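You operate a simulated robot arm through the tools that you are given. There is no shell and no other tool. Be economical: measure what you need, move in short steps, check, and stop when the job is done.

You are at the controls of a simulated robot arm. One attempt, no reset.

## Task
Melt the wax and wax the foot of mug 29.
Fine: switch the pan on, dial to 90, dip once the wax has run. Put the mug back, shut the lid, dial to OFF and switch off. Set down upright: what you pick out.

The check looks at the end state, three seconds after you hand in, the way a careful person would. Anything else that was tipped, shoved, dropped, spilled or broken makes it a failure. A push-on lid holds only when it is set on centred and level and pressed home; a screw cap is set on level and turned clockwise until tight.

## Robot
A 7-joint arm with a fingered hand on a trunk, on a base that drives. Base frame: it is fixed to the floor where the robot stands at the start and does not move with it; the origin is under the middle of the robot, x ahead of it, y to its left, z up. Units: m, degrees, N and s.
With the tool pointing down near the work surface it reaches from about 0.3 to 0.7 m from the robot's upright axis, wherever it stands. Its first joint turns from -69.0 to 172.0 degrees. Places, roughly: blue dial [0.5, 0.1, 0.9]; control box [0.5, 0.1, 0.8]; green switch [0.5, 0.2, 0.9]; mug [1.5, 0.25, 0.75]; pan lid [0.7, 0.1, 0.9]. Payload 3.4 kg.
The TCP is the grasp point between the finger pads, 0.025 m short of the fingertips. In the tool frame z runs along the fingers and y along their closing line. Largest opening 0.088 m; the body of the gripper starts 0.029 m behind the TCP. The gripper is a hand of 4 fingers: y runs from the thumb to the fingers, the wrist lies at [-0.013, -0.097, -0.162] in the tool frame, and closing takes about 1.5 s.
Orientation is told as [roll, pitch, yaw] about the base's x, y, z axes, in that order, counted from this pose: with the fingers straight down and the wrist toward the robot, the tool's x, y and z point along [0, 1, 0], [1, 0, 0] and [0, 0, -1] of the base frame.

## Interface
- The arm moves only by the tool drive_tool. Its argument "steps" is a list of rows, each an object (a shift or turn left out is 0, a gripper value left out holds the last) with "offset": the shift along the base's x, y, z in m, a list of three; "angular": the turn, a rotation vector about the base's x, y, z in degrees, a list of three; "gripper": the finger opening in m, from 0 to 0.088. In form: [{"offset": [tx, ty, tz], "angular": [wx, wy, wz], "gripper": gripper}, ...]. A call has 1 to 12 rows; each row shifts and turns the commanded pose from where the row before left it. Rows are played at 5 a second. More than 0.05 m and 8.6 degrees between two rows, or a gripper value outside its range, and nothing of the call is played. A pose out of reach is approached as far as the arm can. The call stops where the force on the tool passes 80 N (or 10 N more than at its start, if that is more) or the arm is blocked; 0.2 s more then pass. The fingers move at their own pace (about 0.108 m/s each) and stop on an object; they squeeze with about 24 N. The grip force told is the motor's: it shows also when the fingers shut on nothing. Time passes only in rows, and 0.2 s behind the last, so rows that do not move let the fingers close. The reply holds the time, the measured pose of the TCP, the force on the tool along the base axes, the opening and the grip force, in the units named above and with some noise, with the torque about the TCP (base axes, N m) and any sound that the robot's microphone picked up, and new pictures: "views" is both (left out), scene, wrist or none.
- Cameras (640 x 400 px; columns grow to the right, rows downward): "scene" is now at [0.13, 0.0276, 1.4592]; the picture's right is [0.33, -0.94, 0.00], its down [-0.64, -0.23, -0.73] and it looks along [0.69, 0.24, -0.68] (base axes); focal length 267 px, centre (320, 200). "wrist" rides on the gripper at [0.064, -0.084, -0.098] in the tool frame; the picture's right is [-0.62, 0.37, -0.69], its down [-0.72, -0.63, 0.30] and it looks along [-0.32, 0.68, 0.65] (tool axes); focal length 265 px, centre (320, 200). There is no depth. A picture from a camera that has moved, and an enlarged one, comes with that camera's place and axes in the base frame and with its lens.
- slide_trunk(by): slides the trunk up (or, below 0, down) by that many m; the arm and the scene camera ride with it, the base frame stays. It gives what a move gives, with no picture.
- steer(legs): drives the robot by 1 to 6 legs, each [ahead, left, turn to the left] in m, m and degrees, along the robot's own axes; the way and the turn of a leg run together, so that a leg with both is an arc; at most 1.5 m and 180 degrees a leg. The arm and the cameras ride along, it lands a little off, and it stops where it bumps. It gives what a move gives, and a new picture of the scene camera.
- preshape(shape): the hand has 4 fingers and takes this shape, open, in about a second: jaw (thumb against the fingers, like two jaws); tri (thumb and two fingers); tip (a fingertip pinch); poke (one finger out to press); point (the index stretched); flat (the hand flat); cup (the hand cupped); fist (a fist). The gripper value then closes the fingers along that shape, each until it touches; the sizes above hold for jaw. It gives what a move gives, with no picture.
- aim_head(pan, tilt): turns the head with the scene camera to pan (to the left, within 86 degrees either way) and tilt (down, from -29 to 69), counted from straight ahead of the robot. It gives what a move gives, and a new picture of the scene camera.
- inspect(camera, box): a new picture of the part [left, top, right, bottom] of that camera's present view, enlarged. It takes no simulated time.
- hand_in(): hands the job in; it is judged then, once.

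Work in short steps. Places have to be worked out from the pictures, the camera data and where the tool is seen: move nearer, look again, correct. Check each grasp and each placing, and mend what went wrong. You have 120 turns and 260 pictures in all, those below and enlarged ones among them. Open the gripper and draw the arm clear of the work before you hand the job in, unless the task says otherwise; then end with one line.

The tools are called as name(argument=value, ...) on one line, values as JSON. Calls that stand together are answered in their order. drive_tool: Moves the arm, as the interface text tells. Its arguments: {"type":"object","properties":{"steps":{"type":"array","items":{"type":"object","properties":{"offset":{"type":"array","items":{"type":"number"}},"angular":{"type":"array","items":{"type":"number"}},"gripper":{"type":"number"}}}},"views":{"type":"string","enum":["both","scene","wrist","none"]}},"required":["steps"]} The other tools are called the same way: slide_trunk (by) slides the trunk up or down; preshape (shape) gives the hand a shape; steer (legs) drives the base; aim_head (pan, tilt) turns the head that bears the scene camera; inspect (camera, box) takes an enlarged picture of a part of a camera's view; hand_in () hands the job in.

At the start:

```text
time: 0.0
eef_pos: [0.4247, 0.1705, 1.2641]
orientation: [0.1, 0.0, -0.1]
force: [0.8, -0.3, 0.4]
ft_torque: [0.01, -0.01, 0.02]
grip_width: 0.0876
finger_force: 0.0
shape: jaw
trunk travel left (down, up): [-0.775, 0.065]
robot x, y, heading: [0.0032, -0.0027, 0.2]
head pan, tilt: [19.3, 43.0]
```

scene: 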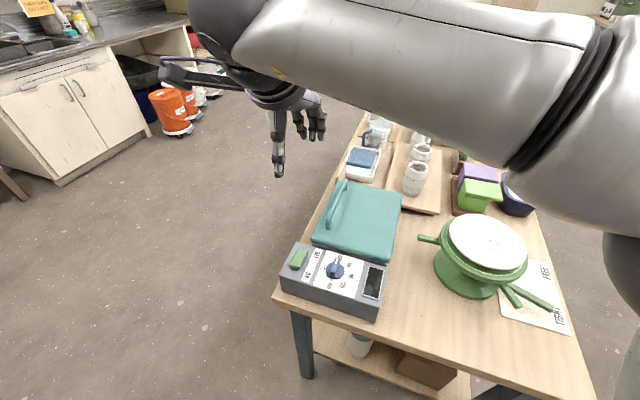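
wrist: 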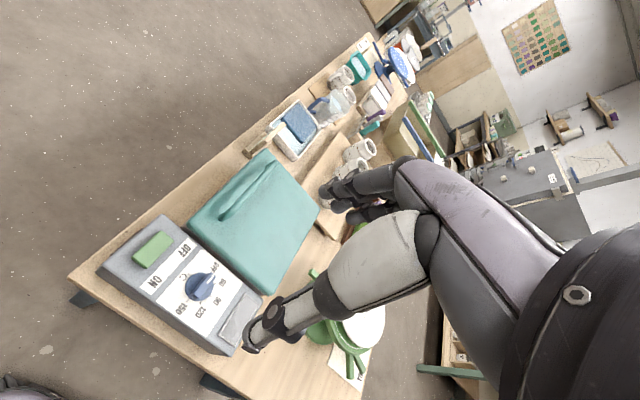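

The pictures show a control box with a green switch and blue dial, a teal lidded pan behind it, and mugs on a board beyond. I'll enlarge these first.

inspect(camera="scene", box=[270, 170, 430, 330])

inspect(camera="scene", box=[330, 100, 570, 250])

inspect(camera="wrist", box=[240, 30, 440, 230])

inspect(camera="wrist", box=[90, 150, 290, 350])

```text
2.50 times, centred on (350, 250) of scene
camera zoom: at [0.13, 0.0276, 1.4592], right [0.33, -0.94, 0.0], down [-0.64, -0.23, -0.73], along [0.69, 0.24, -0.68], focal length 668 px, centre (245, 75)
```

zoom: 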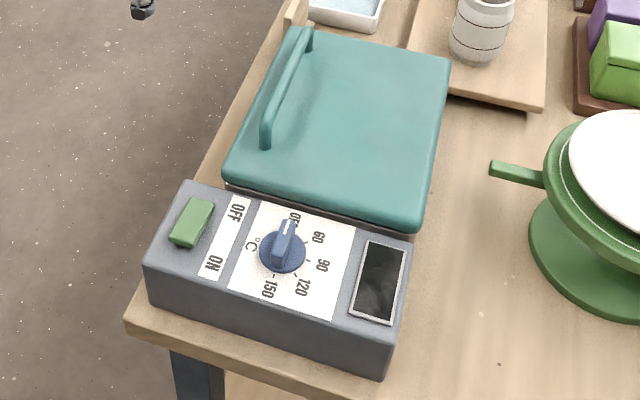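

```text
2.67 times, centred on (450, 175) of scene
camera zoom: at [0.13, 0.0276, 1.4592], right [0.33, -0.94, 0.0], down [-0.64, -0.23, -0.73], along [0.69, 0.24, -0.68], focal length 713 px, centre (-27, 267)
```

zoom: 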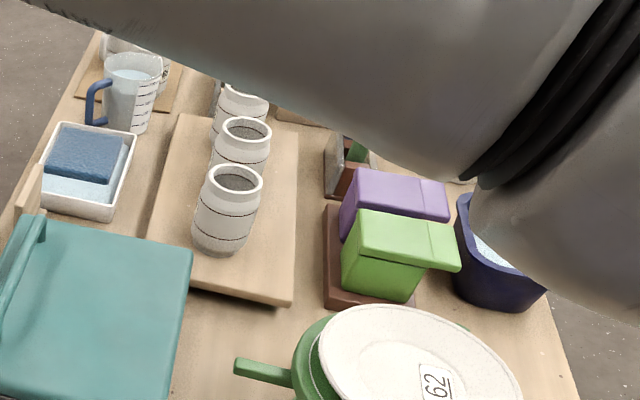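

```text
2.00 times, centred on (340, 130) of wrist
camera zoom: at [0.3414, 0.235, 1.3625], right [0.37, -0.62, 0.69], down [-0.63, -0.71, -0.31], along [0.68, -0.32, -0.65], focal length 531 px, centre (280, 340)
```

zoom: 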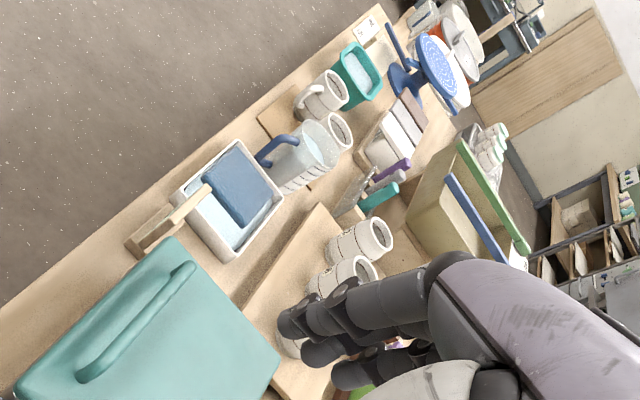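

```text
2.00 times, centred on (190, 250) of wrist
camera zoom: at [0.3414, 0.235, 1.3625], right [0.37, -0.62, 0.69], down [-0.63, -0.71, -0.31], along [0.68, -0.32, -0.65], focal length 531 px, centre (580, 100)
```

zoom: 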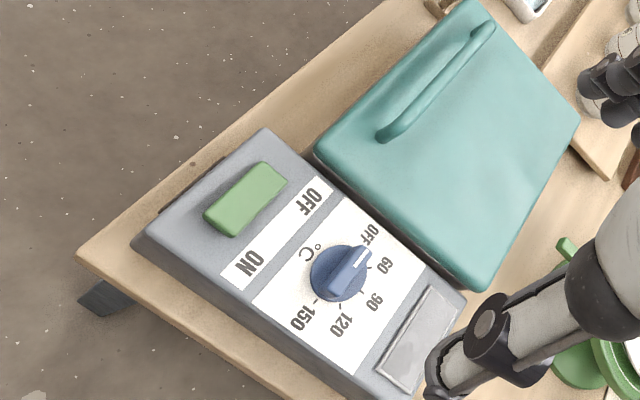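

Next I look further down the table to find the mugs and their numbers.

aim_head(pan=10, tilt=20)

inspect(camera="wrist", box=[310, 30, 390, 110])

inspect(camera="wrist", box=[370, 0, 470, 100])

```text
time: 0.9
eef_pos: [0.4251, 0.1718, 1.2645]
orientation: [0.1, 0.1, 0.0]
force: [0.2, 0.2, 0.2]
ft_torque: [-0.03, 0.0, 0.03]
grip_width: 0.0876
finger_force: 0.0
shape: jaw
trunk travel left (down, up): [-0.775, 0.065]
robot x, y, heading: [-0.0022, -0.0018, 0.1]
head pan, tilt: [10.0, 20.0]
camera scene: at [0.1435, 0.0164, 1.4949], right [0.17, -0.98, 0.0], down [-0.34, -0.06, -0.94], along [0.93, 0.16, -0.34], focal length 267 px, centre (320, 200)
```

scene: 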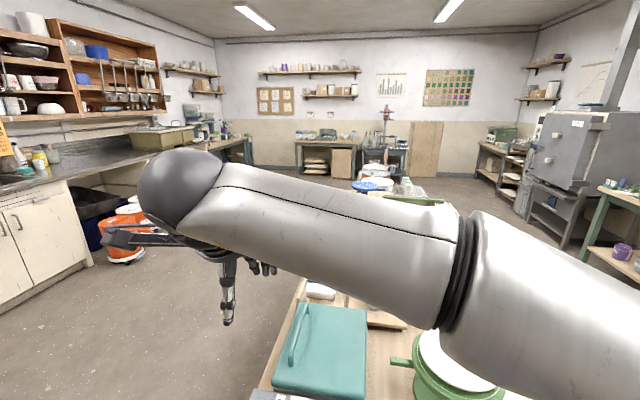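

```text
5.00 times, centred on (350, 70) of wrist
camera zoom: at [0.3414, 0.2351, 1.3625], right [0.37, -0.62, 0.69], down [-0.63, -0.71, -0.31], along [0.68, -0.32, -0.65], focal length 1327 px, centre (170, 850)
```

zoom: 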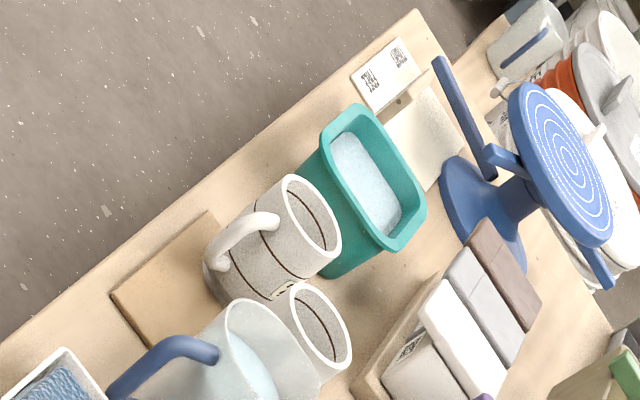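

```text
4.00 times, centred on (420, 50) of wrist
camera zoom: at [0.3414, 0.2351, 1.3625], right [0.37, -0.62, 0.69], down [-0.63, -0.71, -0.31], along [0.68, -0.32, -0.65], focal length 1062 px, centre (-80, 800)
```

zoom: 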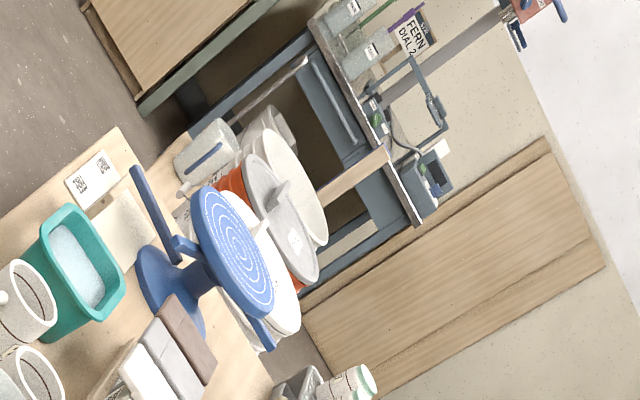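

The mugs on the small board lie around (1.55, 0.25). The wax needs time, so I do the switch first: poke shape, head toward the box, and the hand above the near (ON) end of the rocker near (0.47, 0.205).

preshape(shape="poke")

aim_head(pan=19, tilt=55)

drive_tool(steps=[{"offset": [0.015, 0.01, -0.05]}, {"offset": [0.015, 0.01, -0.045]}, {"offset": [0.015, 0.01, -0.045]}, {"offset": [0, 0, -0.045]}, {}])

```text
time: 1.8
eef_pos: [0.424, 0.1702, 1.264]
orientation: [0.1, 0.0, -0.1]
force: [-0.2, -0.3, 0.6]
ft_torque: [0.03, -0.02, 0.02]
grip_width: 0.0
finger_force: 0.1
shape: poke
trunk travel left (down, up): [-0.775, 0.065]
robot x, y, heading: [-0.0012, -0.001, -0.4]
head pan, tilt: [10.0, 20.0]
```

```text
time: 2.8
eef_pos: [0.4252, 0.1696, 1.2641]
orientation: [0.2, 0.0, 0.0]
force: [0.6, -1.0, -0.8]
ft_torque: [0.02, 0.01, 0.03]
grip_width: 0.0002
finger_force: 0.1
shape: poke
trunk travel left (down, up): [-0.775, 0.065]
robot x, y, heading: [0.0025, 0.0006, 0.1]
head pan, tilt: [19.0, 55.0]
camera scene: at [0.1201, 0.0237, 1.4429], right [0.33, -0.95, 0.0], down [-0.77, -0.27, -0.57], along [0.54, 0.19, -0.82], focal length 267 px, centre (320, 200)
```

scene: 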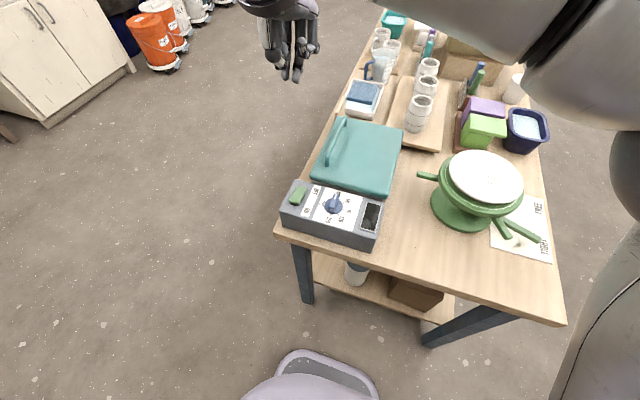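

```text
refused: row 1 steps farther than a row can; nothing moved
```

The first row was too long, so I resend it shorter.

drive_tool(steps=[{"offset": [0.015, 0.01, -0.044]}, {"offset": [0.015, 0.01, -0.044]}, {"offset": [0.015, 0.01, -0.044]}, {"offset": [0, 0, -0.045]}, {}])

```text
time: 4.0
eef_pos: [0.4684, 0.2003, 1.087]
orientation: [0.2, -0.1, 0.0]
force: [0.5, 0.3, -0.4]
ft_torque: [0.0, 0.01, -0.01]
grip_width: 0.0
finger_force: 0.1
shape: poke
trunk travel left (down, up): [-0.775, 0.065]
robot x, y, heading: [0.0003, -0.0004, -0.0]
head pan, tilt: [19.0, 55.0]
camera scene: at [0.1195, 0.0236, 1.4429], right [0.33, -0.95, 0.0], down [-0.77, -0.27, -0.57], along [0.54, 0.19, -0.82], focal length 267 px, centre (320, 200)
camera wrist: at [0.3856, 0.2655, 1.1852], right [0.37, -0.62, 0.69], down [-0.63, -0.71, -0.31], along [0.68, -0.32, -0.65], focal length 265 px, centre (320, 200)
```

scene: 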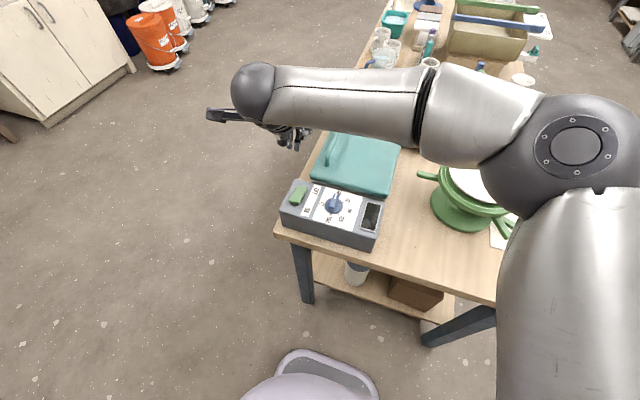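
wrist: 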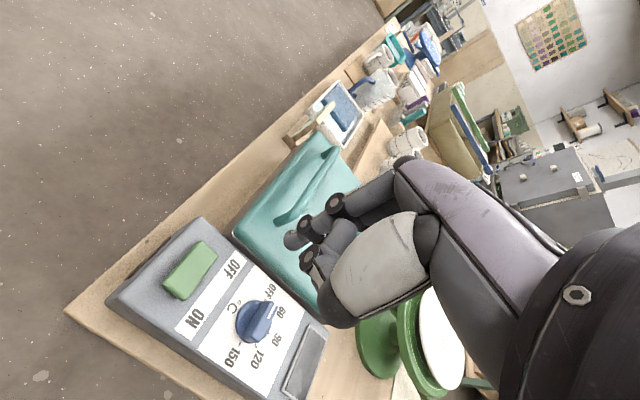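

inspect(camera="wrist", box=[230, 150, 430, 350])

inspect(camera="scene", box=[230, 80, 400, 250])

```text
2.00 times, centred on (330, 250) of wrist
camera zoom: at [0.3856, 0.2655, 1.1852], right [0.37, -0.62, 0.69], down [-0.63, -0.71, -0.31], along [0.68, -0.32, -0.65], focal length 531 px, centre (300, 100)
```

zoom: 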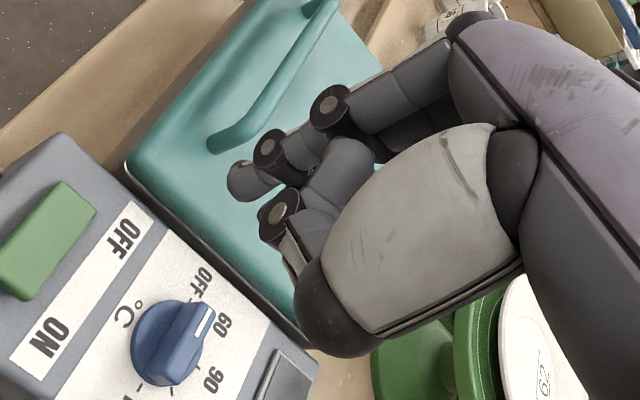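

```text
2.35 times, centred on (315, 165) of scene
camera zoom: at [0.1195, 0.0236, 1.4429], right [0.33, -0.95, 0.0], down [-0.77, -0.27, -0.57], along [0.54, 0.19, -0.82], focal length 629 px, centre (332, 282)
```

zoom: 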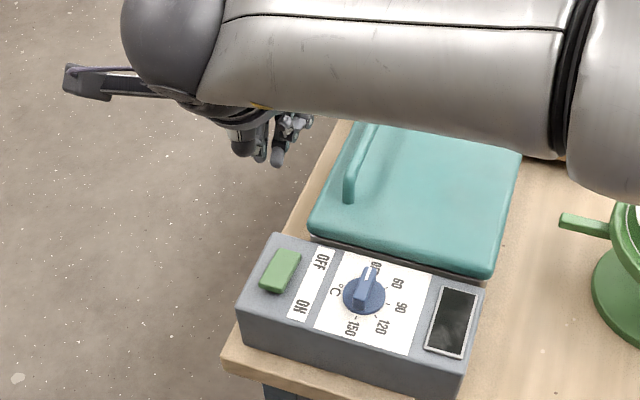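

The poke tip appears to be about (0.483, 0.202, 1.05), and the rocker's ON end about (0.464, 0.209, 0.895). I move over it and come down most of the way.

drive_tool(steps=[{"offset": [-0.018, 0.007, -0.03]}, {"offset": [0, 0, -0.04]}, {"offset": [0, 0, -0.04]}, {"offset": [0, 0, -0.02]}, {}])

inspect(camera="wrist", box=[170, 160, 370, 360])

inspect(camera="scene", box=[260, 120, 400, 260])

```text
time: 5.2
eef_pos: [0.4521, 0.2072, 0.9563]
orientation: [0.1, 0.0, -0.1]
force: [0.6, -0.3, 1.1]
ft_torque: [-0.03, -0.03, 0.01]
grip_width: 0.0001
finger_force: 0.0
shape: poke
trunk travel left (down, up): [-0.775, 0.065]
robot x, y, heading: [0.0016, -0.0004, -0.0]
head pan, tilt: [19.0, 55.0]
camera scene: at [0.12, 0.0236, 1.4429], right [0.33, -0.95, 0.0], down [-0.77, -0.27, -0.57], along [0.54, 0.19, -0.82], focal length 267 px, centre (320, 200)
camera wrist: at [0.3683, 0.2716, 1.0553], right [0.37, -0.62, 0.69], down [-0.63, -0.71, -0.31], along [0.68, -0.32, -0.65], focal length 265 px, centre (320, 200)
```

scene: 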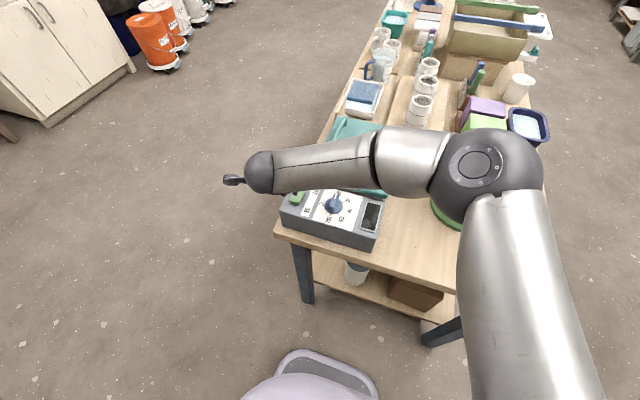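
wrist: 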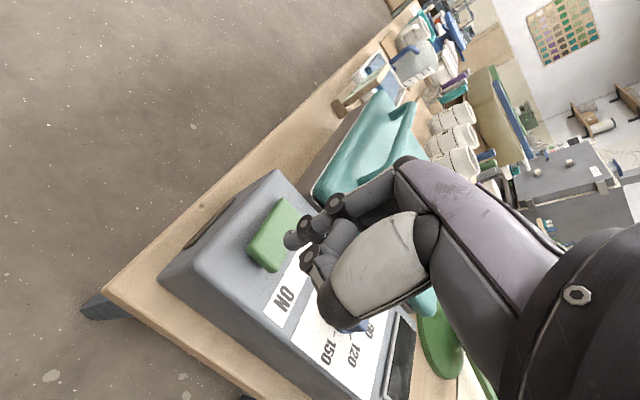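

```text
2.00 times, centred on (270, 260) of wrist
camera zoom: at [0.3683, 0.2716, 1.0553], right [0.37, -0.62, 0.69], down [-0.63, -0.71, -0.31], along [0.68, -0.32, -0.65], focal length 531 px, centre (420, 80)
```

zoom: 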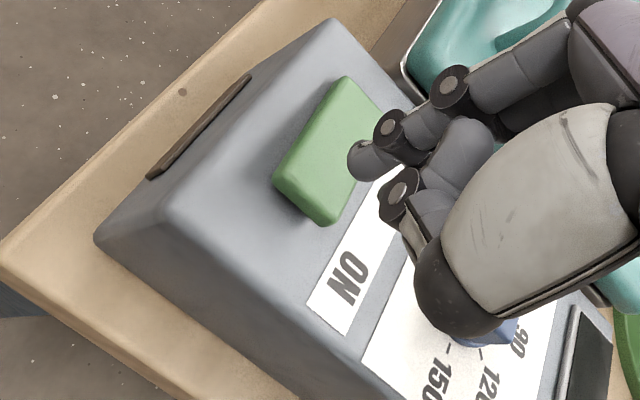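

```text
2.86 times, centred on (330, 190) of scene
camera zoom: at [0.12, 0.0236, 1.4429], right [0.33, -0.95, 0.0], down [-0.77, -0.27, -0.57], along [0.54, 0.19, -0.82], focal length 764 px, centre (291, 229)
```

zoom: 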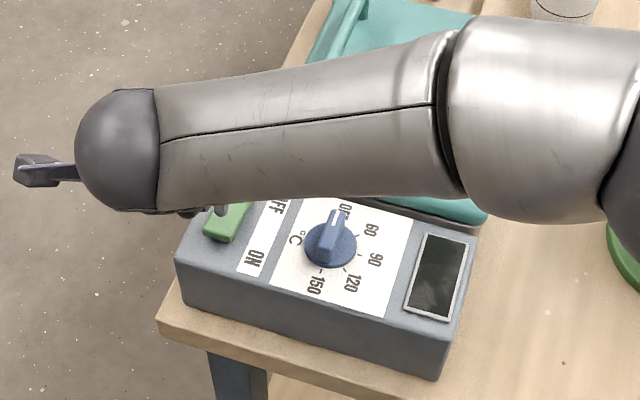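

The fingertip hangs about 2 cm over the ON half of the rocker, whose ON end is still raised. I press down in small steps.

drive_tool(steps=[{"offset": [-0.003, 0, -0.01]}, {"offset": [0, 0, -0.008]}, {"offset": [0, 0, -0.005]}, {"offset": [0, 0, -0.004]}, {}], views="wrist")

inspect(camera="wrist", box=[200, 160, 360, 320])

```text
time: 6.4
eef_pos: [0.4481, 0.2074, 0.9299]
orientation: [0.2, 0.0, -0.1]
force: [0.3, 0.4, 0.0]
ft_torque: [-0.02, -0.01, 0.0]
grip_width: 0.0
finger_force: 0.1
shape: poke
trunk travel left (down, up): [-0.775, 0.065]
robot x, y, heading: [0.0005, 0.0002, 0.2]
head pan, tilt: [19.0, 55.0]
camera wrist: at [0.3654, 0.2722, 1.0285], right [0.37, -0.62, 0.69], down [-0.63, -0.71, -0.31], along [0.68, -0.32, -0.65], focal length 265 px, centre (320, 200)
```

wrist: 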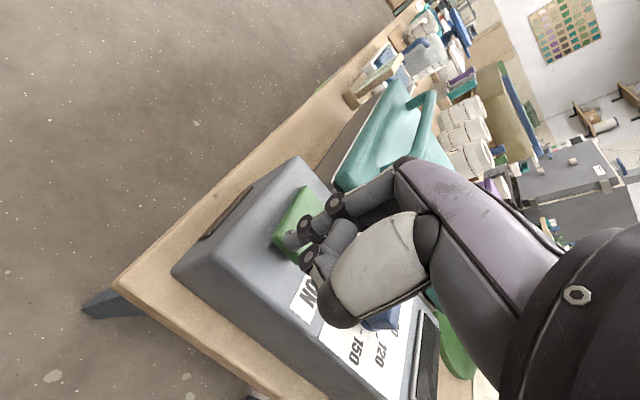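

```text
2.50 times, centred on (280, 240) of wrist
camera zoom: at [0.3654, 0.2722, 1.0285], right [0.37, -0.62, 0.69], down [-0.63, -0.71, -0.31], along [0.68, -0.32, -0.65], focal length 664 px, centre (420, 100)
```

zoom: 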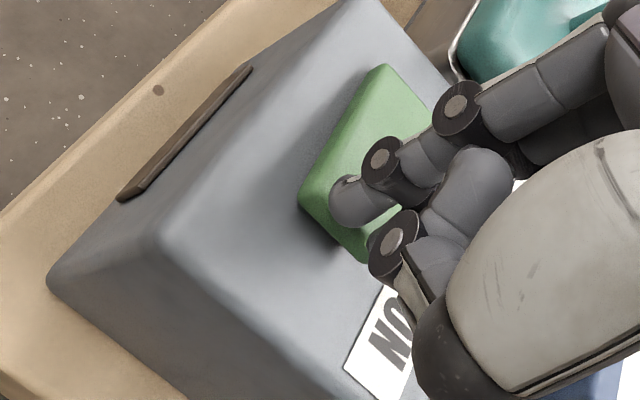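

No contact yet, and the tip is right over the ON end. I continue down.

drive_tool(steps=[{"offset": [0.002, 0, -0.004]}, {"offset": [0, 0, -0.004]}, {"offset": [0, 0, -0.004]}, {"offset": [0, 0, -0.004]}, {}], views="none")

inspect(camera="wrist", box=[200, 160, 360, 320])

```text
time: 7.6
eef_pos: [0.4496, 0.206, 0.9177]
orientation: [0.4, -0.4, -0.1]
force: [1.1, 1.9, 22.0]
ft_torque: [0.16, -0.13, 0.03]
grip_width: 0.0
finger_force: 0.0
shape: poke
trunk travel left (down, up): [-0.775, 0.065]
robot x, y, heading: [-0.0011, 0.0007, -0.0]
head pan, tilt: [19.0, 55.0]
```

```text
2.50 times, centred on (280, 240) of wrist
camera zoom: at [0.3659, 0.2715, 1.0149], right [0.36, -0.62, 0.69], down [-0.63, -0.71, -0.31], along [0.69, -0.32, -0.65], focal length 664 px, centre (420, 100)
```

zoom: 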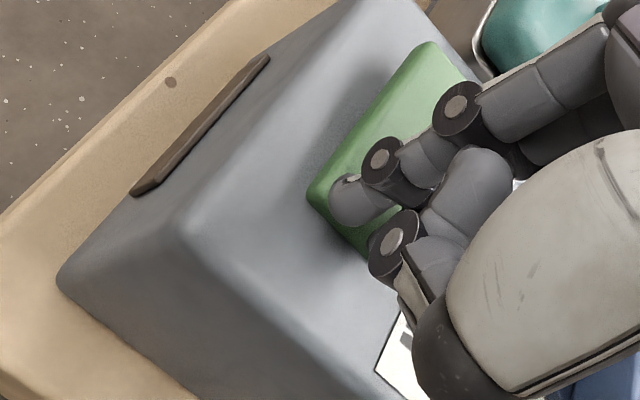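

22 N of contact and the rocker's ON end now looks sunk. I lift off and check it, and the display.

drive_tool(steps=[{"offset": [0, 0, 0.03]}, {"offset": [0, 0, 0.04]}, {"offset": [0, 0, 0.04]}, {"offset": [0, 0, 0.04]}, {"offset": [0, 0, 0.02]}], views="none")

inspect(camera="wrist", box=[80, 190, 340, 400])

inspect(camera="scene", box=[260, 120, 400, 260])

```text
time: 8.8
eef_pos: [0.4502, 0.2071, 1.0848]
orientation: [0.0, 0.1, -0.1]
force: [-0.7, 0.0, 0.1]
ft_torque: [-0.03, 0.01, 0.0]
grip_width: 0.0
finger_force: 0.1
shape: poke
trunk travel left (down, up): [-0.775, 0.065]
robot x, y, heading: [-0.0007, 0.0004, -0.0]
head pan, tilt: [19.0, 55.0]
```

```text
1.90 times, centred on (210, 295) of wrist
camera zoom: at [0.3668, 0.2718, 1.1832], right [0.37, -0.62, 0.69], down [-0.63, -0.71, -0.3], along [0.68, -0.32, -0.65], focal length 506 px, centre (530, 19)
```

zoom: 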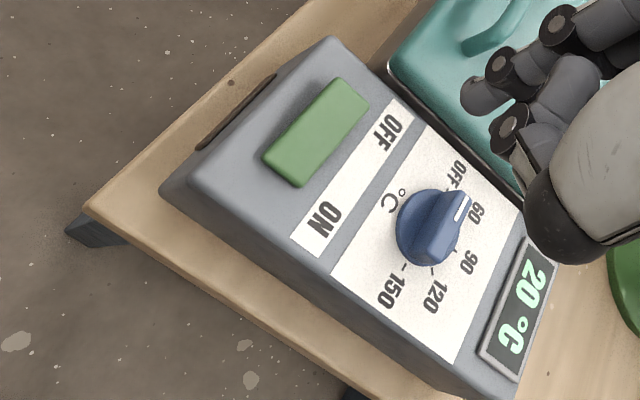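

```text
2.86 times, centred on (330, 190) of scene
camera zoom: at [0.1202, 0.0236, 1.4428], right [0.33, -0.95, 0.0], down [-0.77, -0.27, -0.57], along [0.54, 0.19, -0.82], focal length 764 px, centre (291, 229)
```

zoom: 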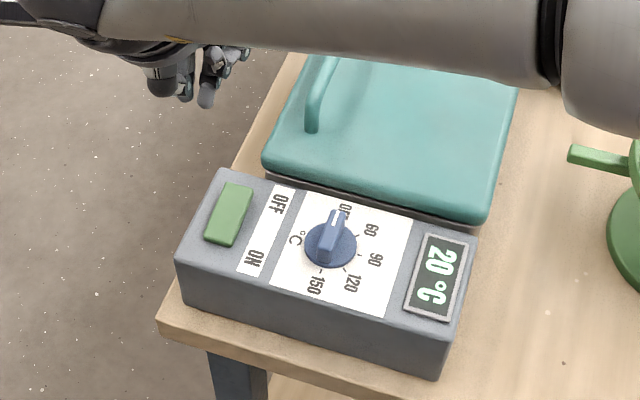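

The pan is on and the display reads 20 °C. The dial fin is about (0.477, 0.115, 0.90) and lies along x at OFF. I shape the hand to a tip pinch and yaw +90° so that it closes along y over the fin.

preshape(shape="tip")

drive_tool(steps=[{"offset": [0.003, -0.008, 0], "angular": [0, 0, 8.5]}, {"offset": [0.003, -0.008, 0], "angular": [0, 0, 8.5]}, {"offset": [0.003, -0.008, 0], "angular": [0, 0, 8.5]}, {"offset": [0.003, -0.008, 0], "angular": [0, 0, 8.5]}, {"offset": [0.003, -0.008, 0], "angular": [0, 0, 8.5]}, {"offset": [0.003, -0.008, 0], "angular": [0, 0, 8.5]}, {"offset": [0.003, -0.008, 0], "angular": [0, 0, 8.5]}, {"offset": [0.003, -0.008, 0], "angular": [0, 0, 8.5]}, {"offset": [0.003, -0.008, 0], "angular": [0, 0, 8.5]}, {"offset": [0, -0.01, 0], "angular": [0, 0, 8.5]}, {"offset": [0, -0.01, 0], "angular": [0, 0, 5]}, {}])

```text
time: 9.7
eef_pos: [0.4498, 0.2069, 1.0856]
orientation: [0.2, 0.0, -0.1]
force: [-0.6, -1.0, 1.0]
ft_torque: [-0.02, 0.01, -0.01]
grip_width: 0.0879
finger_force: 0.0
shape: tip
trunk travel left (down, up): [-0.775, 0.065]
robot x, y, heading: [0.0017, -0.0009, 0.0]
head pan, tilt: [19.0, 55.0]
```

```text
time: 12.3
eef_pos: [0.4735, 0.1451, 1.0847]
orientation: [0.1, 0.0, 65.1]
force: [0.8, -0.2, -0.5]
ft_torque: [-0.02, 0.01, -0.02]
grip_width: 0.0877
finger_force: 0.0
shape: tip
out of reach, approached as far as the arm can: row 9, 10, 11
trunk travel left (down, up): [-0.775, 0.065]
robot x, y, heading: [0.0037, 0.0034, -0.2]
head pan, tilt: [19.0, 55.0]
camera scene: at [0.1201, 0.0236, 1.4429], right [0.33, -0.95, 0.0], down [-0.77, -0.27, -0.57], along [0.54, 0.19, -0.82], focal length 267 px, centre (320, 200)
camera wrist: at [0.3809, 0.097, 1.1827], right [0.72, 0.07, 0.69], down [0.38, -0.87, -0.31], along [0.58, 0.48, -0.65], focal length 265 px, centre (320, 200)
```

scene: 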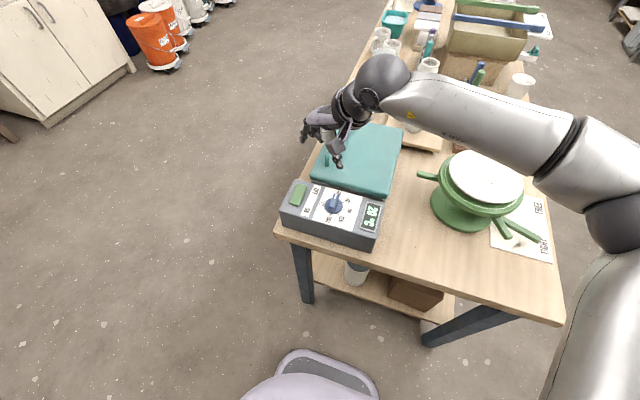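
wrist: 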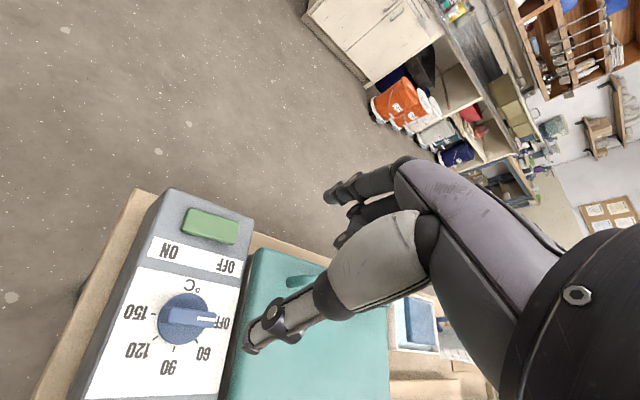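

The wrist runs out at about yaw 65°. That still suffices: closing on the fin at 65° will nudge it clockwise, and I can then turn on to yaw 0. I unwind the command a bit and read the pose.

drive_tool(steps=[{"angular": [0, 0, -8.5]}, {"angular": [0, 0, -8.5]}, {"angular": [0, 0, -8.5]}, {}], views="none")

```text
time: 13.3
eef_pos: [0.4743, 0.1451, 1.083]
orientation: [0.1, 0.0, 39.4]
force: [-0.6, 1.1, -0.6]
ft_torque: [0.02, 0.0, 0.02]
grip_width: 0.0878
finger_force: 0.1
shape: tip
trunk travel left (down, up): [-0.775, 0.065]
robot x, y, heading: [-0.0029, 0.0035, 0.1]
head pan, tilt: [19.0, 55.0]
```

drive_tool(steps=[{"offset": [0.003, -0.015, -0.02]}, {"offset": [0, -0.015, -0.03]}, {"offset": [0, 0, -0.03], "angular": [0, 0, 8]}, {"angular": [0, 0, 8]}, {"angular": [0, 0, 8], "gripper": 0.05}, {}, {}])

inspect(camera="wrist", box=[100, 190, 360, 400])

inspect(camera="scene", box=[270, 100, 410, 240])

```text
time: 14.9
eef_pos: [0.4761, 0.1142, 1.0046]
orientation: [0.0, -0.1, 63.6]
force: [-0.8, -0.2, 0.1]
ft_torque: [-0.01, 0.02, -0.01]
grip_width: 0.0504
finger_force: 0.0
shape: tip
trunk travel left (down, up): [-0.775, 0.065]
robot x, y, heading: [-0.0024, 0.0002, 0.0]
head pan, tilt: [19.0, 55.0]
camera scene: at [0.1202, 0.0235, 1.4429], right [0.33, -0.95, 0.0], down [-0.77, -0.27, -0.57], along [0.54, 0.19, -0.82], focal length 267 px, centre (320, 200)
camera wrist: at [0.3818, 0.0686, 1.1029], right [0.72, 0.05, 0.69], down [0.36, -0.88, -0.31], along [0.59, 0.47, -0.65], focal length 265 px, centre (320, 200)
```

scene: 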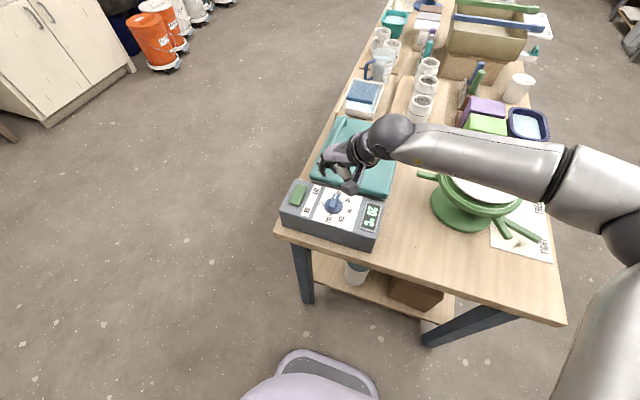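
wrist: 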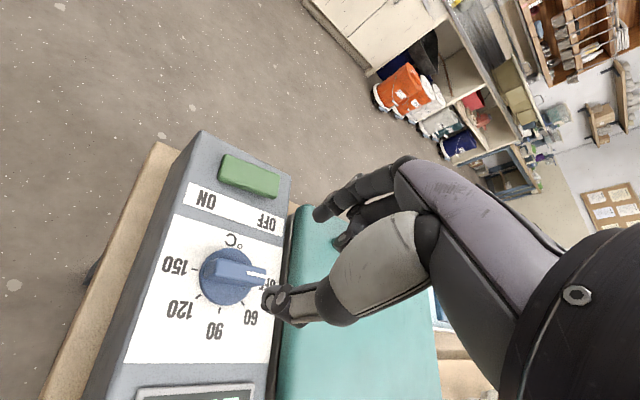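

```text
1.90 times, centred on (230, 295) of wrist
camera zoom: at [0.3818, 0.0686, 1.1029], right [0.72, 0.05, 0.69], down [0.36, -0.88, -0.31], along [0.59, 0.47, -0.65], focal length 506 px, centre (491, 19)
```

zoom: 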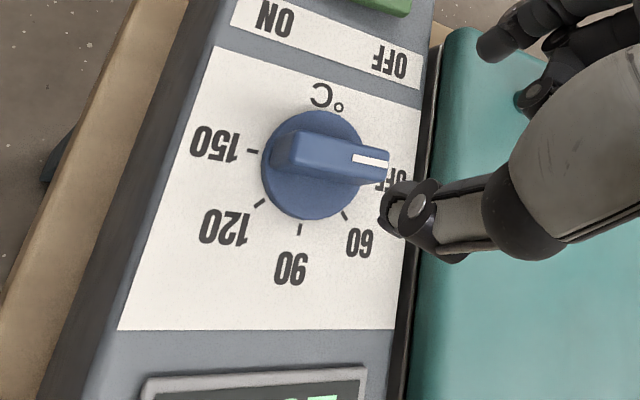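

```text
2.86 times, centred on (340, 170) of scene
camera zoom: at [0.1202, 0.0235, 1.4429], right [0.33, -0.95, 0.0], down [-0.77, -0.27, -0.57], along [0.54, 0.19, -0.82], focal length 764 px, centre (263, 286)
```

zoom: 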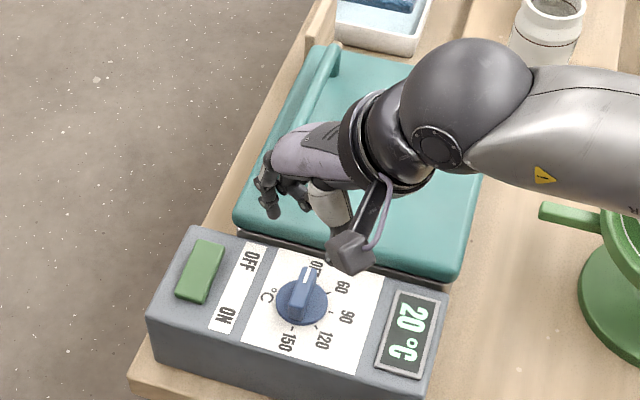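

The fin centre works out at (0.480, 0.115), with the tips about 2 cm below the TCP. I shift a few mm and descend onto the fin, watching the force.

drive_tool(steps=[{"offset": [0.004, 0.001, -0.03]}, {"offset": [0, 0, -0.03]}, {"offset": [0, 0, -0.02]}, {"offset": [0, 0, -0.01]}, {}], views="none")

inspect(camera="wrist", box=[180, 150, 400, 350])

inspect(camera="scene", box=[280, 130, 390, 240])

```text
time: 16.1
eef_pos: [0.4795, 0.1169, 0.9126]
orientation: [0.2, 0.0, 63.6]
force: [0.3, 0.2, 0.3]
ft_torque: [0.01, 0.0, -0.04]
grip_width: 0.0505
finger_force: 0.1
shape: tip
trunk travel left (down, up): [-0.775, 0.065]
robot x, y, heading: [-0.0003, 0.0026, -0.0]
head pan, tilt: [19.0, 55.0]
```

```text
2.00 times, centred on (290, 250) of wrist
camera zoom: at [0.3856, 0.0709, 1.0112], right [0.72, 0.05, 0.69], down [0.36, -0.88, -0.31], along [0.59, 0.47, -0.65], focal length 531 px, centre (380, 100)
```

zoom: 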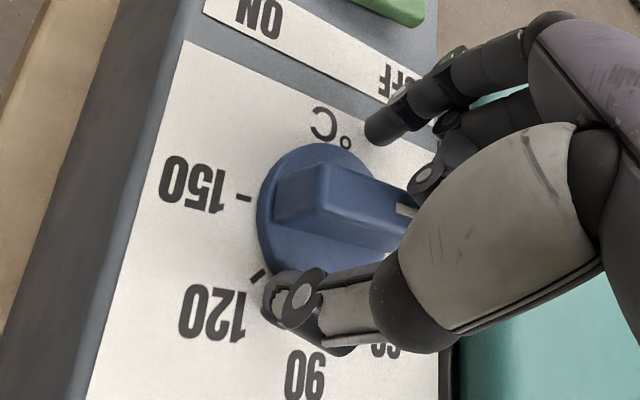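

```text
3.64 times, centred on (335, 185) of scene
camera zoom: at [0.1199, 0.0236, 1.4429], right [0.33, -0.95, 0.0], down [-0.77, -0.27, -0.57], along [0.54, 0.19, -0.82], focal length 972 px, centre (266, 254)
```

zoom: 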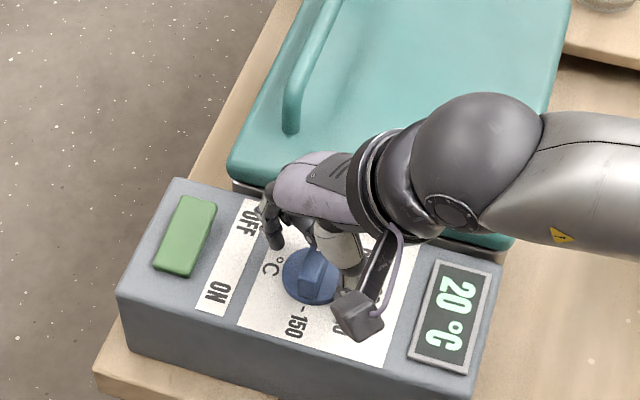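

The fin lies between thumb and index. I close on it.

drive_tool(steps=[{"gripper": 0.02}, {"gripper": 0.0}, {}, {}, {}, {}, {}], views="none")

inspect(camera="wrist", box=[180, 150, 400, 350])

```text
time: 17.7
eef_pos: [0.48, 0.1177, 0.9133]
orientation: [0.1, -0.2, 63.6]
force: [1.3, -1.2, 12.0]
ft_torque: [-0.06, -0.02, -0.02]
grip_width: 0.0299
finger_force: 24.1
shape: tip
trunk travel left (down, up): [-0.775, 0.065]
robot x, y, heading: [-0.0028, -0.0018, 0.0]
head pan, tilt: [19.0, 55.0]
```

```text
2.00 times, centred on (290, 250) of wrist
camera zoom: at [0.3849, 0.0705, 1.0124], right [0.72, 0.05, 0.69], down [0.36, -0.88, -0.31], along [0.6, 0.47, -0.65], focal length 531 px, centre (380, 100)
```

zoom: 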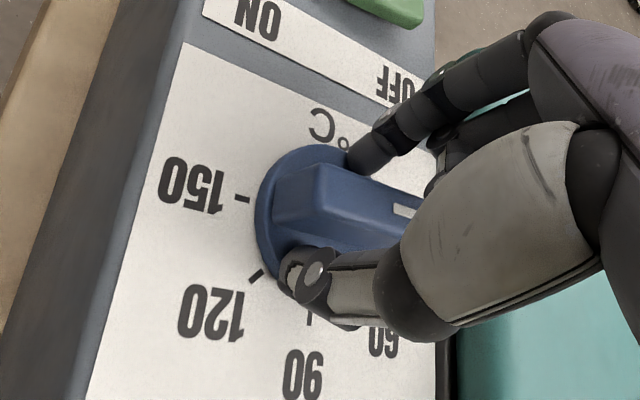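

Gripped at 0.030 m. I turn clockwise in small steps, then look at the pointer.

drive_tool(steps=[{"offset": [0, 0, 0.001], "angular": [0, 0, -8]}, {"angular": [0, 0, -8]}, {"angular": [0, 0, -8]}, {"angular": [0, 0, -8]}, {"angular": [0, 0, -8]}, {"angular": [0, 0, -8]}, {"angular": [0, 0, -8]}, {"angular": [0, 0, -8]}, {}], views="none")

inspect(camera="wrist", box=[180, 150, 400, 350])

inspect(camera="scene", box=[280, 130, 390, 240])

```text
time: 19.7
eef_pos: [0.4798, 0.1165, 0.9144]
orientation: [0.1, -0.1, -0.5]
force: [3.1, 2.4, 5.3]
ft_torque: [0.09, -0.06, -0.01]
grip_width: 0.0243
finger_force: 23.8
shape: tip
trunk travel left (down, up): [-0.775, 0.065]
robot x, y, heading: [0.0003, -0.0021, 0.1]
head pan, tilt: [19.0, 55.0]
```

```text
2.00 times, centred on (290, 250) of wrist
camera zoom: at [0.3969, 0.1814, 1.0132], right [0.36, -0.62, 0.69], down [-0.64, -0.71, -0.31], along [0.68, -0.33, -0.65], focal length 531 px, centre (380, 100)
```

zoom: 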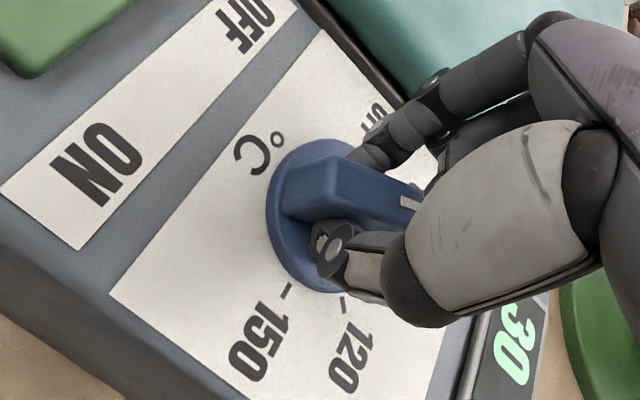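

```text
3.64 times, centred on (335, 185) of scene
camera zoom: at [0.12, 0.0237, 1.4429], right [0.33, -0.95, 0.0], down [-0.77, -0.27, -0.57], along [0.54, 0.19, -0.82], focal length 972 px, centre (266, 254)
```

zoom: 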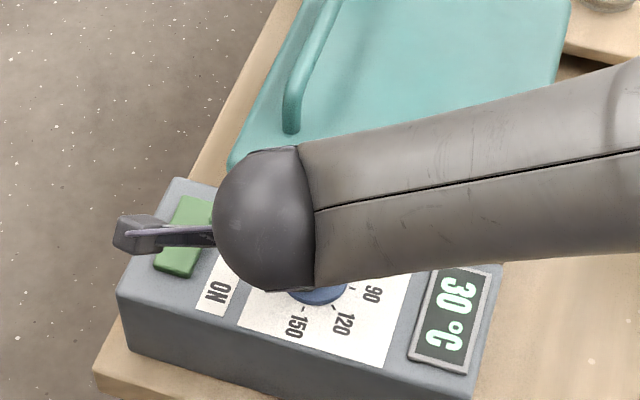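

The heating has started (30 °C) and the pointer is at about -60°. I turn about 28° further, then open and rise to check.

drive_tool(steps=[{"angular": [0, 0, -8]}, {"angular": [0, 0, -8]}, {"angular": [0, 0, -8]}, {"angular": [0, 0, -4]}, {}, {"gripper": 0.05}, {}, {}, {"offset": [0, 0, 0.03]}, {"offset": [0, 0, 0.04]}, {"offset": [-0.02, 0.02, 0.03]}], views="none")

inspect(camera="wrist", box=[140, 150, 390, 400])

inspect(camera="scene", box=[280, 130, 390, 240])

```text
time: 22.1
eef_pos: [0.4586, 0.1352, 1.0157]
orientation: [-0.1, -0.1, -28.3]
force: [0.1, 0.8, 0.0]
ft_torque: [-0.03, -0.02, -0.01]
grip_width: 0.0497
finger_force: 0.1
shape: tip
trunk travel left (down, up): [-0.775, 0.065]
robot x, y, heading: [-0.0008, -0.0015, 0.1]
head pan, tilt: [19.0, 55.0]
```

```text
1.60 times, centred on (265, 275) of wrist
camera zoom: at [0.4168, 0.2318, 1.1144], right [0.03, -0.72, 0.69], down [-0.89, -0.33, -0.31], along [0.45, -0.61, -0.65], focal length 425 px, centre (408, 80)
```

zoom: 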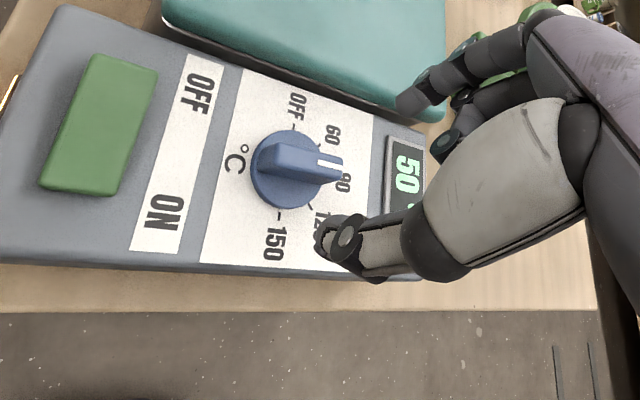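

```text
3.64 times, centred on (335, 185) of scene
camera zoom: at [0.1185, 0.025, 1.443], right [0.33, -0.95, 0.0], down [-0.77, -0.27, -0.57], along [0.54, 0.19, -0.82], focal length 972 px, centre (266, 254)
```

zoom: 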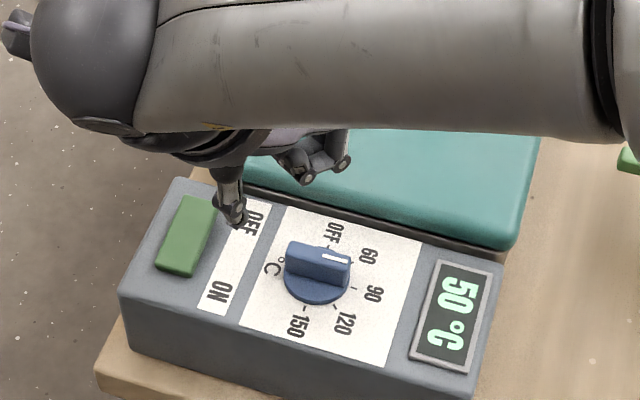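

inspect(camera="scene", box=[305, 180, 355, 230])

inspect(camera="wrist", box=[270, 190, 370, 290])

```text
8.00 times, centred on (330, 205) of scene
camera zoom: at [0.1185, 0.025, 1.443], right [0.33, -0.95, 0.0], down [-0.77, -0.27, -0.57], along [0.54, 0.19, -0.82], focal length 2139 px, centre (240, 160)
```

zoom: 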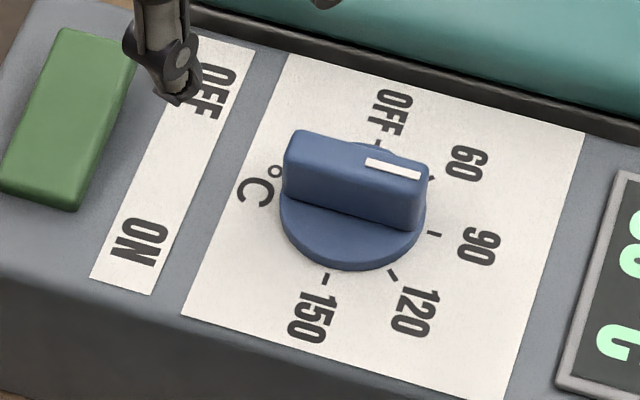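

```text
4.00 times, centred on (320, 240) of wrist
camera zoom: at [0.4168, 0.2318, 1.1144], right [0.03, -0.72, 0.69], down [-0.89, -0.33, -0.31], along [0.45, -0.61, -0.65], focal length 1062 px, centre (320, 40)
```

zoom: 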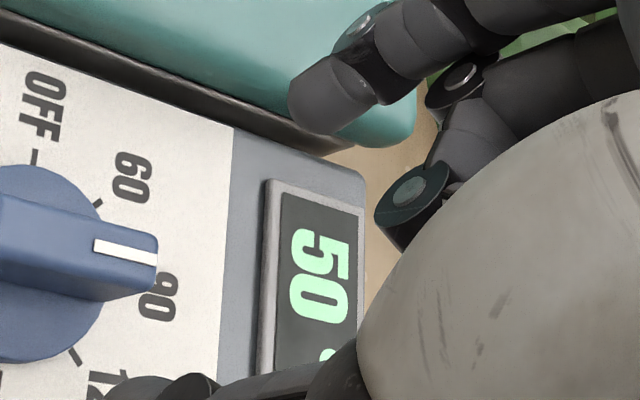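

The pointer sits on 90 within a few degrees and the display already shows 50 °C. The lid handle runs along x at y≈0.167 and z≈0.93, so it is best worked from the +y side of the table. I lift and tuck the arm, then drive round to about (0.75, 0.72) facing -y.

drive_tool(steps=[{"offset": [-0.02, 0.01, 0.04], "angular": [0, 0, 7]}, {"offset": [-0.02, 0.01, 0.04], "angular": [0, 0, 7]}, {"offset": [-0.02, 0.01, 0.04], "angular": [0, 0, 7]}, {"offset": [-0.02, 0.01, 0.04], "angular": [0, 0, 7]}, {"offset": [-0.02, 0.01, 0.04]}, {"offset": [0, 0, 0.04], "gripper": 0.088}], views="none")

preshape(shape="jaw")

steer(legs=[[0, 0.72, 0], [0.75, 0, 0], [0, 0, -90]])

```text
time: 23.5
eef_pos: [0.3604, 0.1846, 1.2547]
orientation: [0.0, 0.0, -0.4]
force: [-1.2, 0.4, -0.3]
ft_torque: [-0.01, -0.02, -0.01]
grip_width: 0.0876
finger_force: 0.0
shape: tip
trunk travel left (down, up): [-0.775, 0.065]
robot x, y, heading: [0.0037, -0.0005, 0.2]
head pan, tilt: [19.0, 55.0]
```

```text
time: 24.4
eef_pos: [0.3604, 0.1859, 1.2542]
orientation: [0.1, 0.0, -0.5]
force: [0.2, -0.2, 0.0]
ft_torque: [-0.03, 0.01, -0.01]
grip_width: 0.0877
finger_force: 0.2
shape: jaw
trunk travel left (down, up): [-0.775, 0.065]
robot x, y, heading: [0.0003, 0.0007, -0.0]
head pan, tilt: [19.0, 55.0]
```

```text
time: 35.8
eef_pos: [0.9447, 0.3773, 1.2546]
orientation: [0.1, 0.0, -88.9]
force: [0.3, -0.3, -0.4]
ft_torque: [-0.03, -0.02, -0.02]
grip_width: 0.0875
finger_force: 0.0
shape: jaw
trunk travel left (down, up): [-0.775, 0.065]
robot x, y, heading: [0.7493, 0.7327, -88.1]
head pan, tilt: [19.0, 55.0]
camera scene: at [0.7783, 0.6148, 1.4429], right [-0.94, -0.35, 0.0], down [-0.29, 0.77, -0.57], along [0.2, -0.54, -0.82], focal length 267 px, centre (320, 200)
```

scene: 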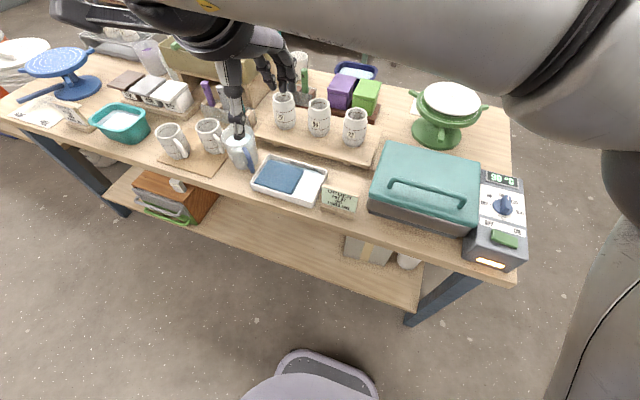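

Excellent view. I enlarge the mugs, the sign and the pan.

inspect(camera="scene", box=[140, 80, 400, 220])

inspect(camera="scene", box=[150, 110, 240, 180])

inspect(camera="scene", box=[310, 130, 540, 280])

inspect(camera="scene", box=[310, 175, 380, 220])

```text
2.46 times, centred on (270, 150) of scene
camera zoom: at [0.7783, 0.6148, 1.4429], right [-0.94, -0.35, 0.0], down [-0.29, 0.77, -0.57], along [0.2, -0.54, -0.82], focal length 658 px, centre (443, 323)
```

zoom: 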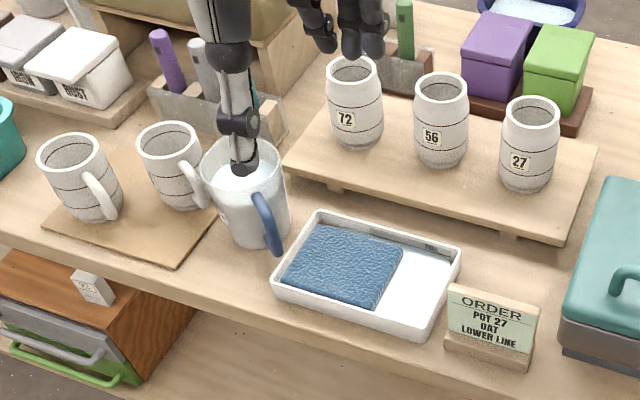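

```text
5.71 times, centred on (195, 145) of scene
camera zoom: at [0.7783, 0.6148, 1.4429], right [-0.94, -0.35, 0.0], down [-0.29, 0.77, -0.57], along [0.2, -0.54, -0.82], focal length 1528 px, centre (1034, 514)
```

zoom: 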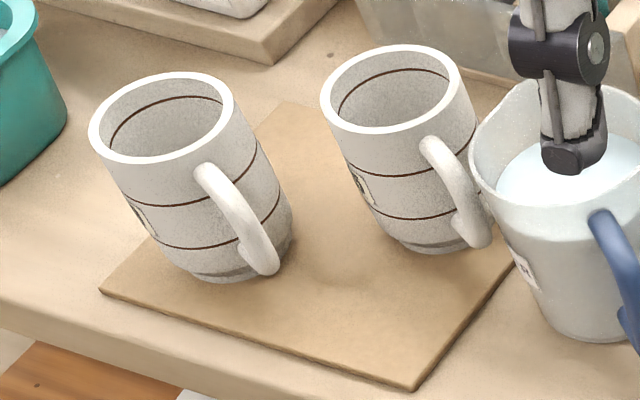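

```text
2.67 times, centred on (425, 205) of scene
camera zoom: at [0.7783, 0.6148, 1.4429], right [-0.94, -0.35, 0.0], down [-0.29, 0.77, -0.57], along [0.2, -0.54, -0.82], focal length 713 px, centre (40, 187)
```

zoom: 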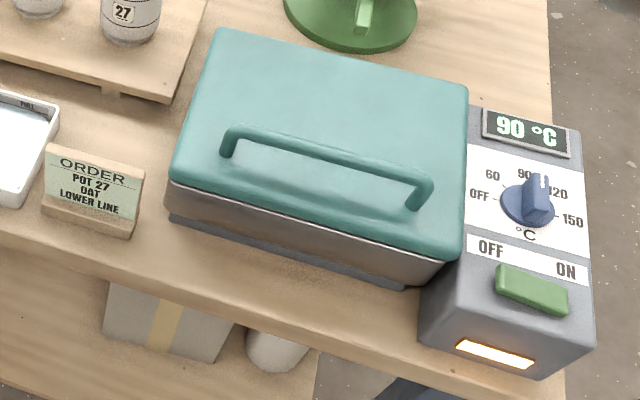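

```text
8.89 times, centred on (345, 198) of scene
camera zoom: at [0.7783, 0.6148, 1.4429], right [-0.94, -0.35, 0.0], down [-0.29, 0.77, -0.57], along [0.2, -0.54, -0.82], focal length 2376 px, centre (98, 222)
```

zoom: 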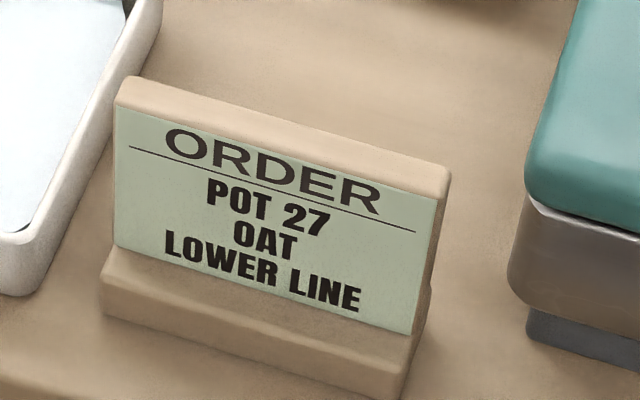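

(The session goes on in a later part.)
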